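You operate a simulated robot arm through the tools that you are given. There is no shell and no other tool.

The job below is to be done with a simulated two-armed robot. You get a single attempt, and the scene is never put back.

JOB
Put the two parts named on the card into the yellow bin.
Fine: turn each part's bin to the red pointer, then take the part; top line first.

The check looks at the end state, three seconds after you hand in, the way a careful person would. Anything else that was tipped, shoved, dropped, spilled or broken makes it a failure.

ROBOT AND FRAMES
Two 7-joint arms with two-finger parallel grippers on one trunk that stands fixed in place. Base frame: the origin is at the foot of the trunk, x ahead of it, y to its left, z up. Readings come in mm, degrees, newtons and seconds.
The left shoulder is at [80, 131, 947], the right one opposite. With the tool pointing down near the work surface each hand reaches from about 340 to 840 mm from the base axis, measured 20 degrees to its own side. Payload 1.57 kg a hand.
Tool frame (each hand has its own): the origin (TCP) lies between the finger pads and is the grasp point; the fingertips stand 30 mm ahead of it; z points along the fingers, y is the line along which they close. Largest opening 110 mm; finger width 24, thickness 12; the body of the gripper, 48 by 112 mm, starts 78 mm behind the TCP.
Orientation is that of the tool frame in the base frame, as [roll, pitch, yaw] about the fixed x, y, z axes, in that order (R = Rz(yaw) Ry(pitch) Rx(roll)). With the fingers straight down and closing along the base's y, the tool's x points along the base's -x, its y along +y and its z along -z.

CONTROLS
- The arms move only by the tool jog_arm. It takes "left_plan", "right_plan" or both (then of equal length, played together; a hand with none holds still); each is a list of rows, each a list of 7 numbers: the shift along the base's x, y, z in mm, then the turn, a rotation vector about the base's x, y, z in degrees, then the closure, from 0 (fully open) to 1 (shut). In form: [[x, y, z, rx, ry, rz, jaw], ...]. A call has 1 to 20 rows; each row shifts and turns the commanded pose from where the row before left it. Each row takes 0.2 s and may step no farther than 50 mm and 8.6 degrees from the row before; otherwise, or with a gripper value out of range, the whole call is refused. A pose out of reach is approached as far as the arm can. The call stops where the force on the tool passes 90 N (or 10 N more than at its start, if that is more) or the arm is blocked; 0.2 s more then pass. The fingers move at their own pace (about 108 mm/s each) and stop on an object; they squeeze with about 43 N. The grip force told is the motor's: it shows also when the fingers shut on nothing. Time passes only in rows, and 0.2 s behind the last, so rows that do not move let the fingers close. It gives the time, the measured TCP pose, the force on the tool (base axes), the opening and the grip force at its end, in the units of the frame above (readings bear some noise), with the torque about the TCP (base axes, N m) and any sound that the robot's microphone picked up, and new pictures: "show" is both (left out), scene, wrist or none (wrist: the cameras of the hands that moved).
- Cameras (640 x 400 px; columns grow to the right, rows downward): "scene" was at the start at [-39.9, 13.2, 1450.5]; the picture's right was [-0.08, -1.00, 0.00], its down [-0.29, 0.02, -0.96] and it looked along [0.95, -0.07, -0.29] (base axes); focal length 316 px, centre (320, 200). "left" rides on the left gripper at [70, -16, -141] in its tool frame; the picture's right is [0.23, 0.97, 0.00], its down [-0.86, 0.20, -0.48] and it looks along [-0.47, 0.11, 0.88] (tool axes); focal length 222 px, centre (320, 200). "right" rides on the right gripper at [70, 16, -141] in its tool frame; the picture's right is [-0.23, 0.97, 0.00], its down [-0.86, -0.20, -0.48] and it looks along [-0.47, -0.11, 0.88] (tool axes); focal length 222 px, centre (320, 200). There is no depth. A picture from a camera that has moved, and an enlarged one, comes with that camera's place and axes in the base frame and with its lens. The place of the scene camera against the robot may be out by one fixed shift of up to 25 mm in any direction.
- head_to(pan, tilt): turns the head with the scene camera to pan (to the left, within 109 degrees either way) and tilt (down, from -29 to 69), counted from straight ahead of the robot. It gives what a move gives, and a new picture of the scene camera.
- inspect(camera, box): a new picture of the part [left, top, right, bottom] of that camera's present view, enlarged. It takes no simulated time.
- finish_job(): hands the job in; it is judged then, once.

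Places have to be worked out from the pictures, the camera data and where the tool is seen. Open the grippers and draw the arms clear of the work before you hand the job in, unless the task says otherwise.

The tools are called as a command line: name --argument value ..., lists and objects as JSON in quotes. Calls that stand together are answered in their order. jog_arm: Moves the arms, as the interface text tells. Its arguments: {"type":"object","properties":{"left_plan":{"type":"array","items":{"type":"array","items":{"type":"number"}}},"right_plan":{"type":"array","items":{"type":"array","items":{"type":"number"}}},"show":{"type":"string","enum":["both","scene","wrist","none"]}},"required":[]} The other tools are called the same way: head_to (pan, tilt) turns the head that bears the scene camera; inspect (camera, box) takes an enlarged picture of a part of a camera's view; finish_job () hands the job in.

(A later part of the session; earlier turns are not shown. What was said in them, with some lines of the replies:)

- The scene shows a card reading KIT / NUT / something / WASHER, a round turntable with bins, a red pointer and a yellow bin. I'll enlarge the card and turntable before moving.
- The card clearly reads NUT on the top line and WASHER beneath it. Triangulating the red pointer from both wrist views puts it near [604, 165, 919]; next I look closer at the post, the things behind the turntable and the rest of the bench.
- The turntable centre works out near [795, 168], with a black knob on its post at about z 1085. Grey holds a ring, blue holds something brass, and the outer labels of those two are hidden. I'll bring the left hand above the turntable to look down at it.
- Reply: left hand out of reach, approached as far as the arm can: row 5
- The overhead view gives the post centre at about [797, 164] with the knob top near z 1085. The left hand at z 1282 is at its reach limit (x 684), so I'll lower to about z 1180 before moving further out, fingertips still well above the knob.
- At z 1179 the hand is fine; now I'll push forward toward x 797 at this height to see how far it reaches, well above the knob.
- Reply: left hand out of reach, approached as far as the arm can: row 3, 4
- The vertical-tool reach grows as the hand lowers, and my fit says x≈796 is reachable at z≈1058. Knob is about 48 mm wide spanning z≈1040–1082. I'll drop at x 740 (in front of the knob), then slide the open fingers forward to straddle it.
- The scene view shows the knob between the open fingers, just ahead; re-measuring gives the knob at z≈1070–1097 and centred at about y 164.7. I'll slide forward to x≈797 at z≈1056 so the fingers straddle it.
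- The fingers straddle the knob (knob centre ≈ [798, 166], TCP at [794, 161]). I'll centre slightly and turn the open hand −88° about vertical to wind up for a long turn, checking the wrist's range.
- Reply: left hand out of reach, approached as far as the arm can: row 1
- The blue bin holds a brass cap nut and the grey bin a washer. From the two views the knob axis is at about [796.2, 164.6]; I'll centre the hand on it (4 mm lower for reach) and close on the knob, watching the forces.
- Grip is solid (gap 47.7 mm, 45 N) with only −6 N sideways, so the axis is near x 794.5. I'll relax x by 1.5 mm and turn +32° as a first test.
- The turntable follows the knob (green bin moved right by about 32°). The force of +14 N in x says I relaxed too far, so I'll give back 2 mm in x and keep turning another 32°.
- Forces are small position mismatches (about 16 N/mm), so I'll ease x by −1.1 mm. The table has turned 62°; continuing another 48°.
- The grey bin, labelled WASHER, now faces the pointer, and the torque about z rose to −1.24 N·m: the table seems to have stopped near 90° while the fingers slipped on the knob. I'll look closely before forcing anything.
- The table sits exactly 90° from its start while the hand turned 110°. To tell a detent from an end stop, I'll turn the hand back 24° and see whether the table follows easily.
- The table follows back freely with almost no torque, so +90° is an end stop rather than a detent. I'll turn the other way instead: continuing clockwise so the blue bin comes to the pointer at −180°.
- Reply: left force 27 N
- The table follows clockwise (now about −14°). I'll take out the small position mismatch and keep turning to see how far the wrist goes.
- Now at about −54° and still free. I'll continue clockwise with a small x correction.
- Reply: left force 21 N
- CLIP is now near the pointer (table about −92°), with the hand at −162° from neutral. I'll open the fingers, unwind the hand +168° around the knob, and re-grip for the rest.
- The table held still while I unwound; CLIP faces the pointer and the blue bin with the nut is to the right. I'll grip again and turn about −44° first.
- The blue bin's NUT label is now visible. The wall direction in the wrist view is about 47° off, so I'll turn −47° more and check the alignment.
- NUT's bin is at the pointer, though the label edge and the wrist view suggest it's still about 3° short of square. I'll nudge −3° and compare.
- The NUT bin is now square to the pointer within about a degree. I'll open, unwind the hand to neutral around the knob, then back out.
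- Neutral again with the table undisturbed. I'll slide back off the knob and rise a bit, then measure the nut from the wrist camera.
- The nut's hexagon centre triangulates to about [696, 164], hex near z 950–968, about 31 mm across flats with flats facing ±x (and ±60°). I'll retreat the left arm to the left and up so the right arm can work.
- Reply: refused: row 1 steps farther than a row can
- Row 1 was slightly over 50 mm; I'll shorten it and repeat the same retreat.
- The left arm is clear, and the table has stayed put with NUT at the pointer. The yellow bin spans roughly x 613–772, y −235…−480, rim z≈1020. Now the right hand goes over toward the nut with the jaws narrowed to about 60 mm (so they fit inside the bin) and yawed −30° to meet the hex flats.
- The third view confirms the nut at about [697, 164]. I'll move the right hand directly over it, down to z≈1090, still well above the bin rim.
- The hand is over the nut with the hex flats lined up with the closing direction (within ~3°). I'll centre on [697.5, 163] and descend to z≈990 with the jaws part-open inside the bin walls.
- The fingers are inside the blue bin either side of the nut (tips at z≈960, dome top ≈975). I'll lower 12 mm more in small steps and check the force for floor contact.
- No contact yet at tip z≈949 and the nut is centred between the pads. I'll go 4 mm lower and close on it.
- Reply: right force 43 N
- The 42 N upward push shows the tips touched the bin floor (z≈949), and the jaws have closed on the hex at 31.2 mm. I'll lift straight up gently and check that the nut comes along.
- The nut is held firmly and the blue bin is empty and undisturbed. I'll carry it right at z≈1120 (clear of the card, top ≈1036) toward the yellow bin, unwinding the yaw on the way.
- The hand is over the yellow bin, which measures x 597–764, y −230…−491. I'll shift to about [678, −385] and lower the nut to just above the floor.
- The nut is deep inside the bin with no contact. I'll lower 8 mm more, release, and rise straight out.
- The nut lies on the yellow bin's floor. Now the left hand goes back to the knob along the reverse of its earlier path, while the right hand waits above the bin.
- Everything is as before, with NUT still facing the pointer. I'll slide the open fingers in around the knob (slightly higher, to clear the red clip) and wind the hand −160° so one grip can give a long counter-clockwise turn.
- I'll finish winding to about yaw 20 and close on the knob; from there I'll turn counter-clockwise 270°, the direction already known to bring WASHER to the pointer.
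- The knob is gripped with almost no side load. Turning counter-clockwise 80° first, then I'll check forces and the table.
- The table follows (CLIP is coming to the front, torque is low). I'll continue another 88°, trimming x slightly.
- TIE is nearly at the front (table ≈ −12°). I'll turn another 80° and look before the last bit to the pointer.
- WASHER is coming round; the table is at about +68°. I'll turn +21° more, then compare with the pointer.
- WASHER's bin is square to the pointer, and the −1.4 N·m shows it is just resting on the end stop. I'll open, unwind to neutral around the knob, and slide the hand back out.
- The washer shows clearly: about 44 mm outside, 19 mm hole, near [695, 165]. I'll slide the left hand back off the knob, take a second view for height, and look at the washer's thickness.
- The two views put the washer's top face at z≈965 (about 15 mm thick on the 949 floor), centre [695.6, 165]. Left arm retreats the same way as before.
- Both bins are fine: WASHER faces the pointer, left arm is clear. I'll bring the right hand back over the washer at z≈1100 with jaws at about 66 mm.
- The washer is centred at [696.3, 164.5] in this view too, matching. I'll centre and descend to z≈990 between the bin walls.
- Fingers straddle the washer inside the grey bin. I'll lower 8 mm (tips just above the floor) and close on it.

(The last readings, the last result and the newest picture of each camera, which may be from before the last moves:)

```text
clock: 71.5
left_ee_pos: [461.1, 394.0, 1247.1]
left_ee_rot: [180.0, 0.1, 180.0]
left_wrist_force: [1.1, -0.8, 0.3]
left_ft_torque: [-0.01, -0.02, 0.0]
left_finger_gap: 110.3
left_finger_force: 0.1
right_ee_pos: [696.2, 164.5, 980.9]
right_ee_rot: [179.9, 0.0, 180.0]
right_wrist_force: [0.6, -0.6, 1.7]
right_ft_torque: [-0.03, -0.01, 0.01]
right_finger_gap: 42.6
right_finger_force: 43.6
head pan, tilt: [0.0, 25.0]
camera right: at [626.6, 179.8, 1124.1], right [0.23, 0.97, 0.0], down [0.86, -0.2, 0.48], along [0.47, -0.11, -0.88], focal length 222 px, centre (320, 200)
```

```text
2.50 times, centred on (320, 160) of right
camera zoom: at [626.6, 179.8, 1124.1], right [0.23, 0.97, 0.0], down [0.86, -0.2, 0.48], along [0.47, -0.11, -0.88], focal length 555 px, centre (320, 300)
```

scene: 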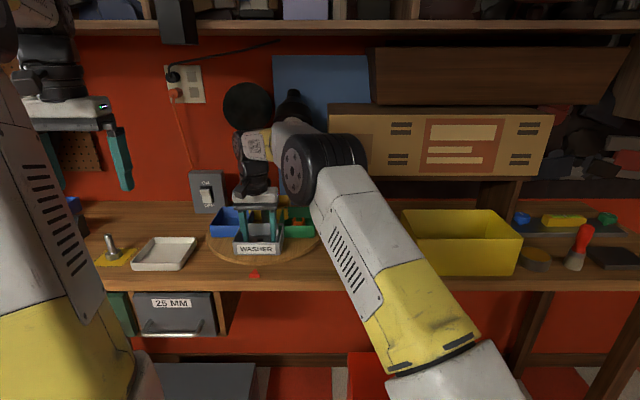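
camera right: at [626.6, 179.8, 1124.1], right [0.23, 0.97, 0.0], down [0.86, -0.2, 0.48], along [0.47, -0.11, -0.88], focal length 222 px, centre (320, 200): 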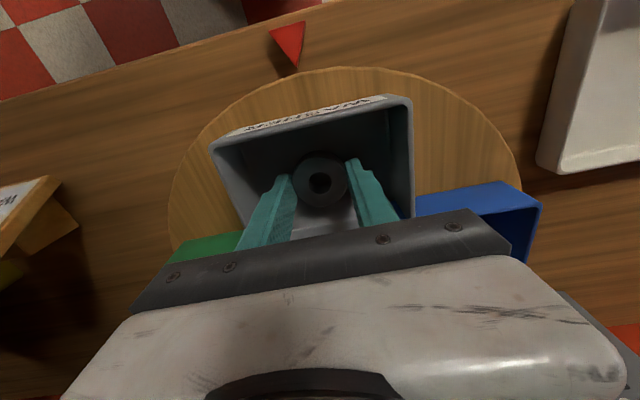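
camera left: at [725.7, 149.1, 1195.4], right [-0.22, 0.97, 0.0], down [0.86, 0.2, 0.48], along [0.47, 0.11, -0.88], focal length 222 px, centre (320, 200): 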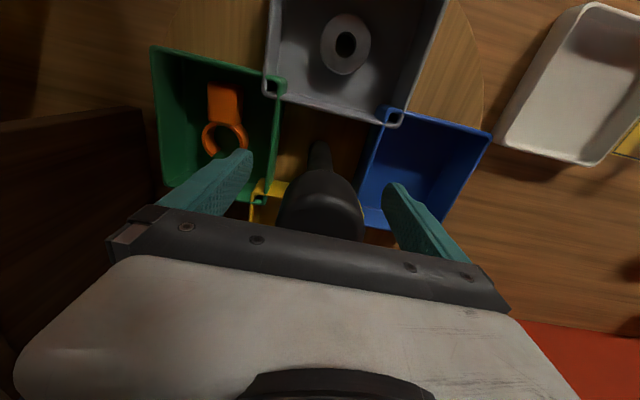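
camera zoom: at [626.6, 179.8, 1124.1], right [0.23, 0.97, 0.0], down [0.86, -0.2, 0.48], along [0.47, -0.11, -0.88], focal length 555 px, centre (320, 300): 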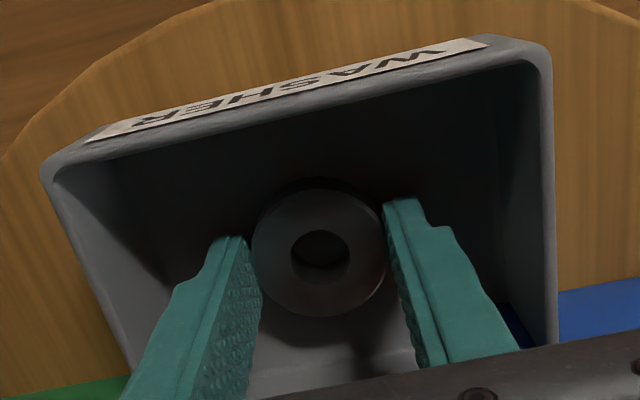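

Gripped at 42.6 mm with 43.6 N and no floor load. Lifting straight up and checking.

jog_arm --right_plan '[[0, 0, 8, 0, 0, 0, 1], [0, 0, 15, 0, 0, 0, 1], [0, 0, 30, 0, 0, 0, 1], [0, 0, 40, 0, 0, 0, 1], [0, 0, 30, 0, 0, 0, 1]]' --show "both"

inspect --camera "right" --box '[200, 80, 440, 240]'

inspect --camera "scene" --box '[190, 150, 310, 290]'

```text
clock: 72.8
left_ee_pos: [461.1, 395.5, 1246.0]
left_ee_rot: [-179.9, 0.0, 179.9]
left_wrist_force: [0.3, 0.6, 0.6]
left_ft_torque: [0.0, -0.01, 0.02]
left_finger_gap: 110.0
left_finger_force: 0.1
right_ee_pos: [695.5, 165.0, 1105.5]
right_ee_rot: [-180.0, 0.0, -180.0]
right_wrist_force: [-0.3, -0.6, 0.2]
right_ft_torque: [-0.02, -0.03, 0.0]
right_finger_gap: 42.7
right_finger_force: 43.3
head pan, tilt: [0.0, 25.0]
camera right: at [625.9, 180.6, 1247.2], right [0.23, 0.97, 0.0], down [0.86, -0.2, 0.48], along [0.47, -0.11, -0.88], focal length 222 px, centre (320, 200)
```

scene: 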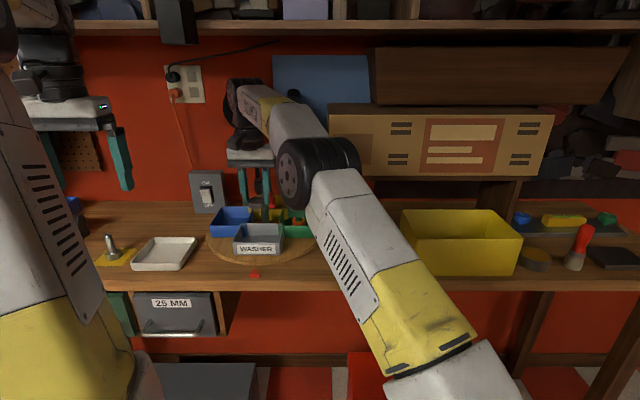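
right: 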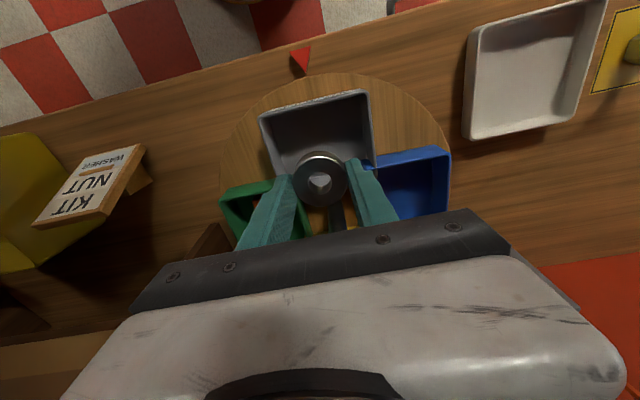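

```text
2.50 times, centred on (320, 160) of right
camera zoom: at [625.9, 180.6, 1247.2], right [0.23, 0.97, 0.0], down [0.86, -0.2, 0.48], along [0.47, -0.11, -0.88], focal length 555 px, centre (320, 300)
```

zoom: 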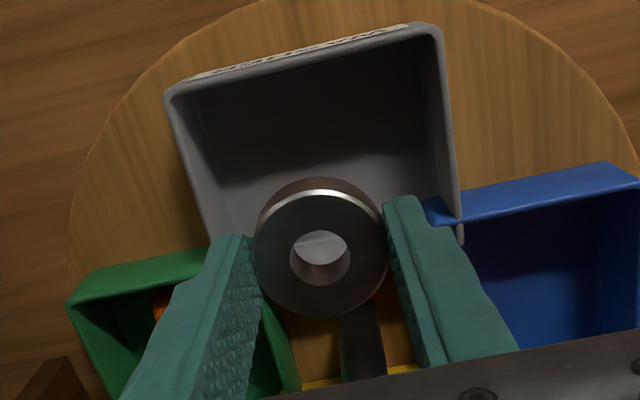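

```text
2.86 times, centred on (250, 220) of scene
camera zoom: at [-40.7, 20.5, 1437.8], right [0.0, -1.0, 0.0], down [-0.42, 0.0, -0.91], along [0.91, 0.0, -0.42], focal length 902 px, centre (520, 143)
```

zoom: 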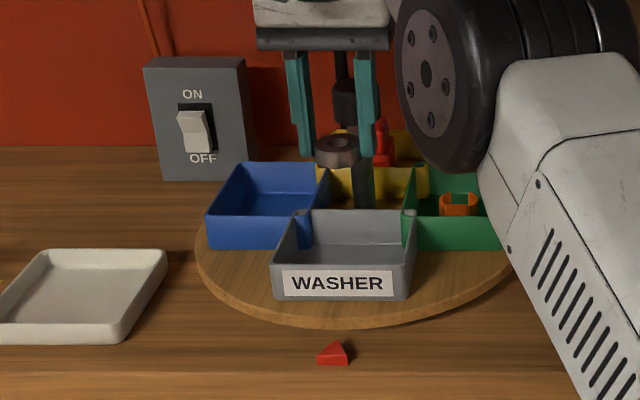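

The washer is held flat and the grey bin stayed in place. Carrying it along the same high path to the yellow bin, toward [668, −300].

jog_arm --right_plan '[[-6, -40, 5, 0, 0, 0, 1], [-6, -44, 5, 0, 0, 0, 1], [-6, -44, 5, 0, 0, 0, 1], [-6, -44, 4, 0, 0, 0, 1], [-3, -44, 0, 0, 0, 0, 1], [0, -44, 0, 0, 0, 0, 1], [0, -44, 0, 0, 0, 0, 1], [0, -44, 0, 0, 0, 0, 1], [0, -44, 0, 0, 0, 0, 1], [0, -44, 0, 0, 0, 0, 1], [4, -29, 0, 0, 0, 0, 1]]' --show "both"

inspect --camera "right" --box '[120, 30, 460, 250]'

```text
clock: 75.2
left_ee_pos: [459.4, 394.6, 1246.4]
left_ee_rot: [-180.0, 0.0, 179.9]
left_wrist_force: [0.0, -0.4, -0.9]
left_ft_torque: [-0.02, 0.03, -0.02]
left_finger_gap: 110.1
left_finger_force: 0.0
right_ee_pos: [671.0, -300.2, 1124.4]
right_ee_rot: [-180.0, 0.0, 180.0]
right_wrist_force: [-1.1, -0.2, -0.9]
right_ft_torque: [-0.02, 0.0, 0.0]
right_finger_gap: 42.5
right_finger_force: 42.8
head pan, tilt: [0.0, 25.0]
camera right: at [603.5, -284.7, 1266.2], right [0.23, 0.97, 0.0], down [0.86, -0.2, 0.48], along [0.47, -0.11, -0.88], focal length 222 px, centre (320, 200)
```

scene: 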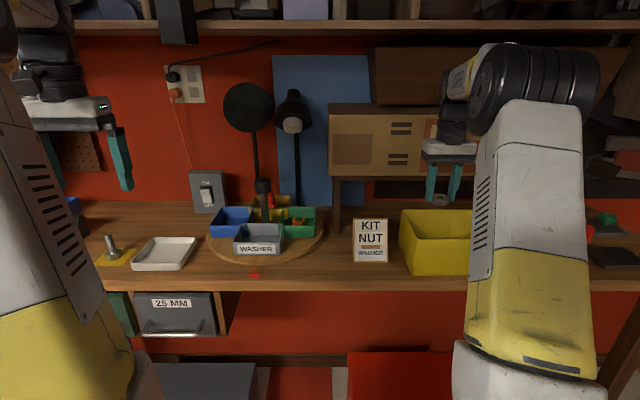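
right: 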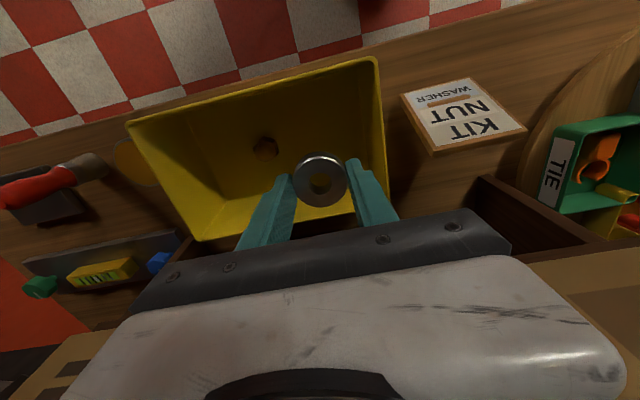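

```text
1.82 times, centred on (290, 140) of right
camera zoom: at [603.5, -284.7, 1266.2], right [0.23, 0.97, 0.0], down [0.86, -0.2, 0.48], along [0.47, -0.11, -0.88], focal length 404 px, centre (374, 309)
```

zoom: 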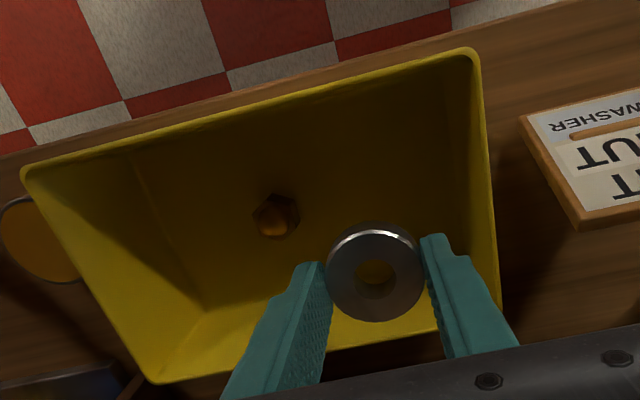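

The nut is visible on the bin floor at [676, −385], and the washer hangs at [671, −300]. Lowering the washer into the bin, well clear of the nut.

jog_arm --right_plan '[[4, 0, -40, 0, 0, 0, 1], [0, 0, -45, 0, 0, 0, 1], [0, 0, -40, 0, 0, 0, 1], [0, 0, -25, 0, 0, 0, 1], [0, 0, -12, 0, 0, 0, 1]]' --show "both"

```text
clock: 76.3
left_ee_pos: [461.3, 394.9, 1245.2]
left_ee_rot: [-180.0, 0.0, 179.9]
left_wrist_force: [0.9, -0.4, -0.7]
left_ft_torque: [-0.01, -0.04, -0.01]
left_finger_gap: 110.1
left_finger_force: 0.0
right_ee_pos: [676.5, -299.5, 962.8]
right_ee_rot: [-180.0, 0.1, -180.0]
right_wrist_force: [-0.2, -0.1, -0.9]
right_ft_torque: [0.01, 0.0, -0.02]
right_finger_gap: 42.6
right_finger_force: 42.9
head pan, tilt: [0.0, 25.0]
camera right: at [607.4, -283.8, 1104.7], right [0.23, 0.97, 0.0], down [0.86, -0.2, 0.48], along [0.47, -0.11, -0.88], focal length 222 px, centre (320, 200)
```

scene: 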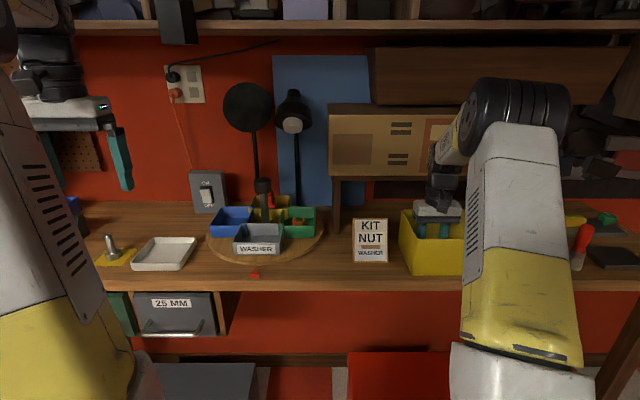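
right: 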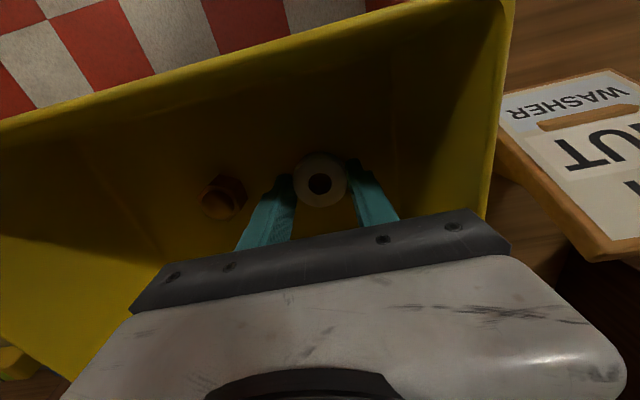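

No contact, and there's clear room beside the nut. I'll lower 8 mm more, release gently and rise straight out.

jog_arm --right_plan '[[0, 0, -8, 0, 0, 0, 1], [0, 0, 0, 0, 0, 0, 0.55], [0, 0, 0, 0, 0, 0, 0.45], [0, 0, 0, 0, 0, 0, 0.45], [0, 0, 20, 0, 0, 0, 0.45], [0, 0, 45, 0, 0, 0, 0.45], [0, 0, 48, 0, 0, 0, 0.45], [0, 0, 48, 0, 0, 0, 0.45]]' --show "both"

inspect --camera "right" --box '[120, 30, 460, 250]'

```text
clock: 78.2
left_ee_pos: [461.0, 394.9, 1246.9]
left_ee_rot: [180.0, 0.0, 179.9]
left_wrist_force: [0.6, 0.0, -0.6]
left_ft_torque: [0.01, 0.04, 0.02]
left_finger_gap: 109.9
left_finger_force: 0.0
right_ee_pos: [677.2, -301.4, 1113.2]
right_ee_rot: [-180.0, -0.1, -180.0]
right_wrist_force: [0.9, 0.1, -0.7]
right_ft_torque: [0.02, 0.02, 0.04]
right_finger_gap: 60.4
right_finger_force: 0.0
head pan, tilt: [0.0, 25.0]
camera right: at [608.4, -285.6, 1256.6], right [0.23, 0.97, 0.0], down [0.86, -0.2, 0.48], along [0.47, -0.11, -0.88], focal length 222 px, centre (320, 200)
```

scene: 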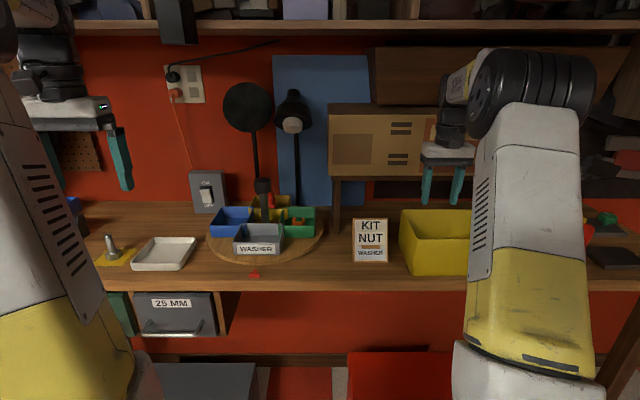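
right: 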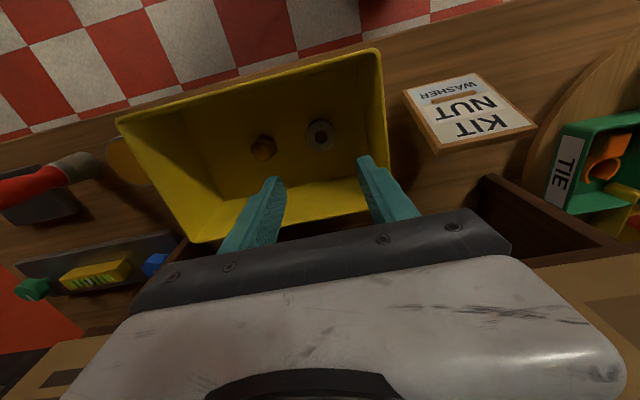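

```text
1.82 times, centred on (290, 140) of right
camera zoom: at [608.4, -285.6, 1256.6], right [0.23, 0.97, 0.0], down [0.86, -0.2, 0.48], along [0.47, -0.11, -0.88], focal length 404 px, centre (374, 309)
```

zoom: 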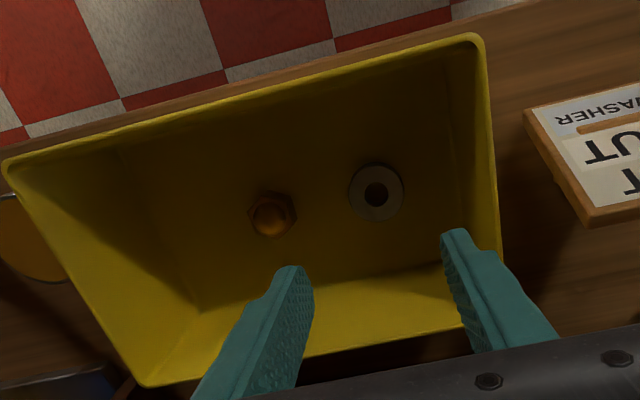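

Both nut and washer now lie on the yellow bin's floor. I'll draw the right arm back up to its starting place with the gripper open and then check the whole bench.

jog_arm --right_plan '[[-10, 0, 45, 0, 0, 0, 0.45], [-26, 17, 30, 0, 0, 0, 0.2], [-26, 20, 30, 0, 0, 0, 0], [-26, 20, 30, 0, 0, 0, 0], [-26, 20, 30, 0, 0, 0, 0], [-26, 20, 30, 0, 0, 0, 0], [-26, 20, 30, 0, 0, 0, 0], [-26, 22, 28, 0, 0, 0, 0]]' --show "both"

inspect --camera "scene" --box '[180, 170, 340, 290]'

inspect --camera "scene" --box '[330, 180, 630, 300]'

inspect --camera "right" --box '[100, 100, 540, 290]'

```text
clock: 80.0
left_ee_pos: [461.5, 395.1, 1246.5]
left_ee_rot: [180.0, 0.0, 179.8]
left_wrist_force: [0.0, -0.6, -0.9]
left_ft_torque: [0.02, 0.02, 0.01]
left_finger_gap: 110.0
left_finger_force: 0.0
right_ee_pos: [486.7, -160.5, 1370.4]
right_ee_rot: [180.0, 0.0, 180.0]
right_wrist_force: [0.4, 0.0, -0.3]
right_ft_torque: [0.01, 0.06, 0.02]
right_finger_gap: 110.0
right_finger_force: 0.0
head pan, tilt: [0.0, 25.0]
camera right: at [417.3, -145.4, 1511.9], right [0.23, 0.97, 0.0], down [0.86, -0.2, 0.48], along [0.46, -0.11, -0.88], focal length 222 px, centre (320, 200)
```

scene: 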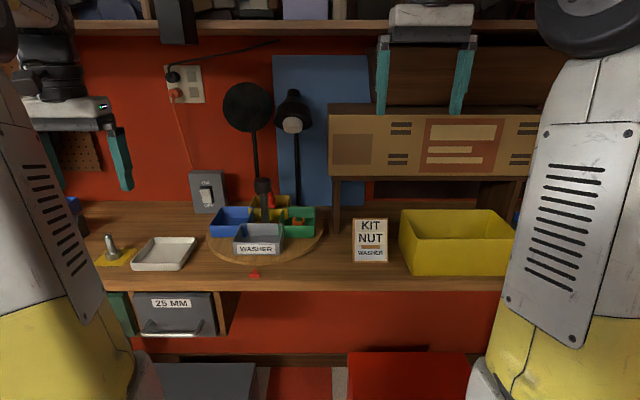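
right: 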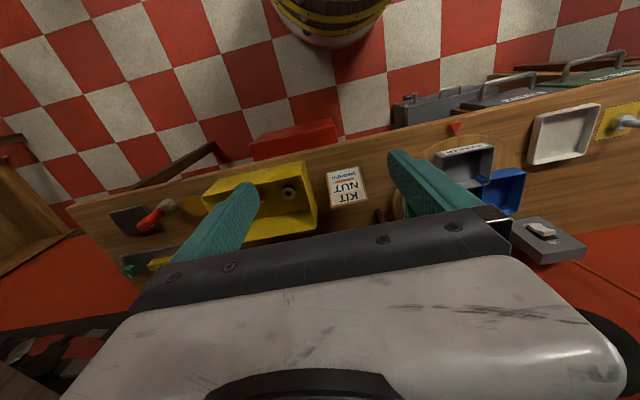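

```text
3.33 times, centred on (260, 230) of scene
camera zoom: at [-40.5, 20.3, 1437.8], right [0.0, -1.0, 0.0], down [-0.42, 0.0, -0.91], along [0.91, 0.0, -0.42], focal length 1053 px, centre (520, 100)
```

zoom: 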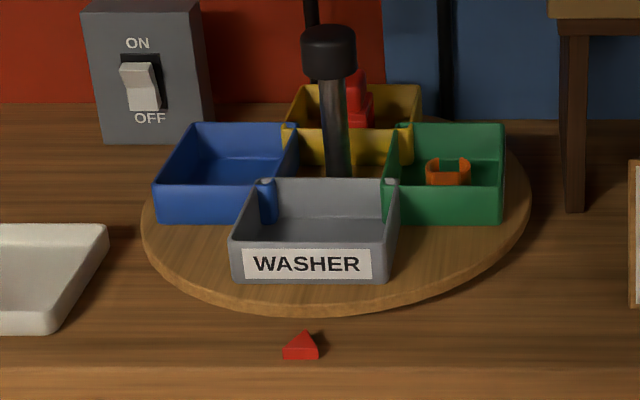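

```text
2.13 times, centred on (480, 240) of scene
camera zoom: at [-40.5, 20.3, 1437.8], right [0.0, -1.0, 0.0], down [-0.42, 0.0, -0.91], along [0.91, 0.0, -0.42], focal length 674 px, centre (-21, 115)
```

zoom: 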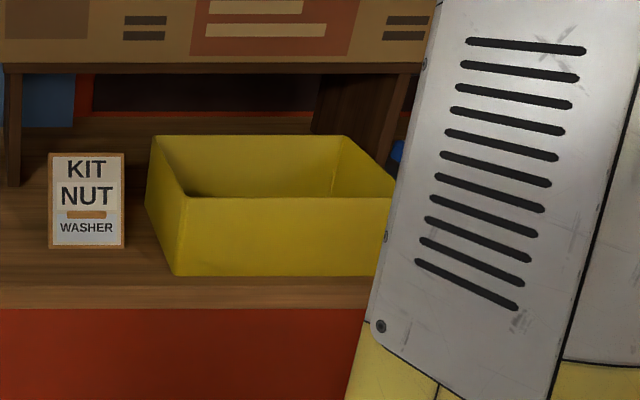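

```text
1.45 times, centred on (320, 195) of right
camera zoom: at [417.3, -145.4, 1511.9], right [0.23, 0.97, 0.0], down [0.86, -0.2, 0.48], along [0.46, -0.11, -0.88], focal length 323 px, centre (320, 207)
```

zoom: 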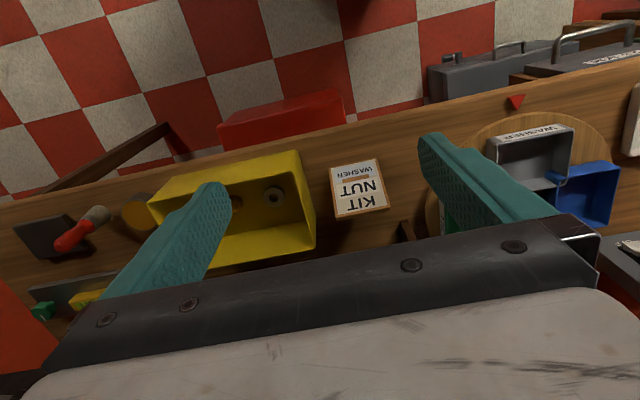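

Both parts are in the yellow bin. The clip and tie are still in their bins, the card, tray and switch box look unchanged, and both grippers are open and clear of the work, so I'm handing the job in.

finish_job

```text
The job is handed in.
```

The nut and the washer are both in the yellow bin, taken in the card's order, nut first. I've handed the job in, but no verdict has come back yet.

- **Nut:** I brought the NUT bin to the red pointer and lined it up to within about a degree. The right hand then took the nut and set it on the yellow bin's floor.
- **Washer:** I brought the WASHER bin to the pointer and set the washer down the same way, next to the nut.
- **Turntable stop:** It has an end stop where WASHER faces the pointer. On my first turn I hit that stop and the fingers slipped on the knob. I then went clockwise for the nut and counter-clockwise back to the stop for the washer. The turntable is left with WASHER facing the pointer.
- **Light contact:** While closing on the nut, the right fingertips pressed on the NUT bin floor at about 42 N. Nothing moved.

In the last pictures nothing else looked moved or tipped, and the clip and tie were still in their bins. Both grippers are open and clear of the bench.
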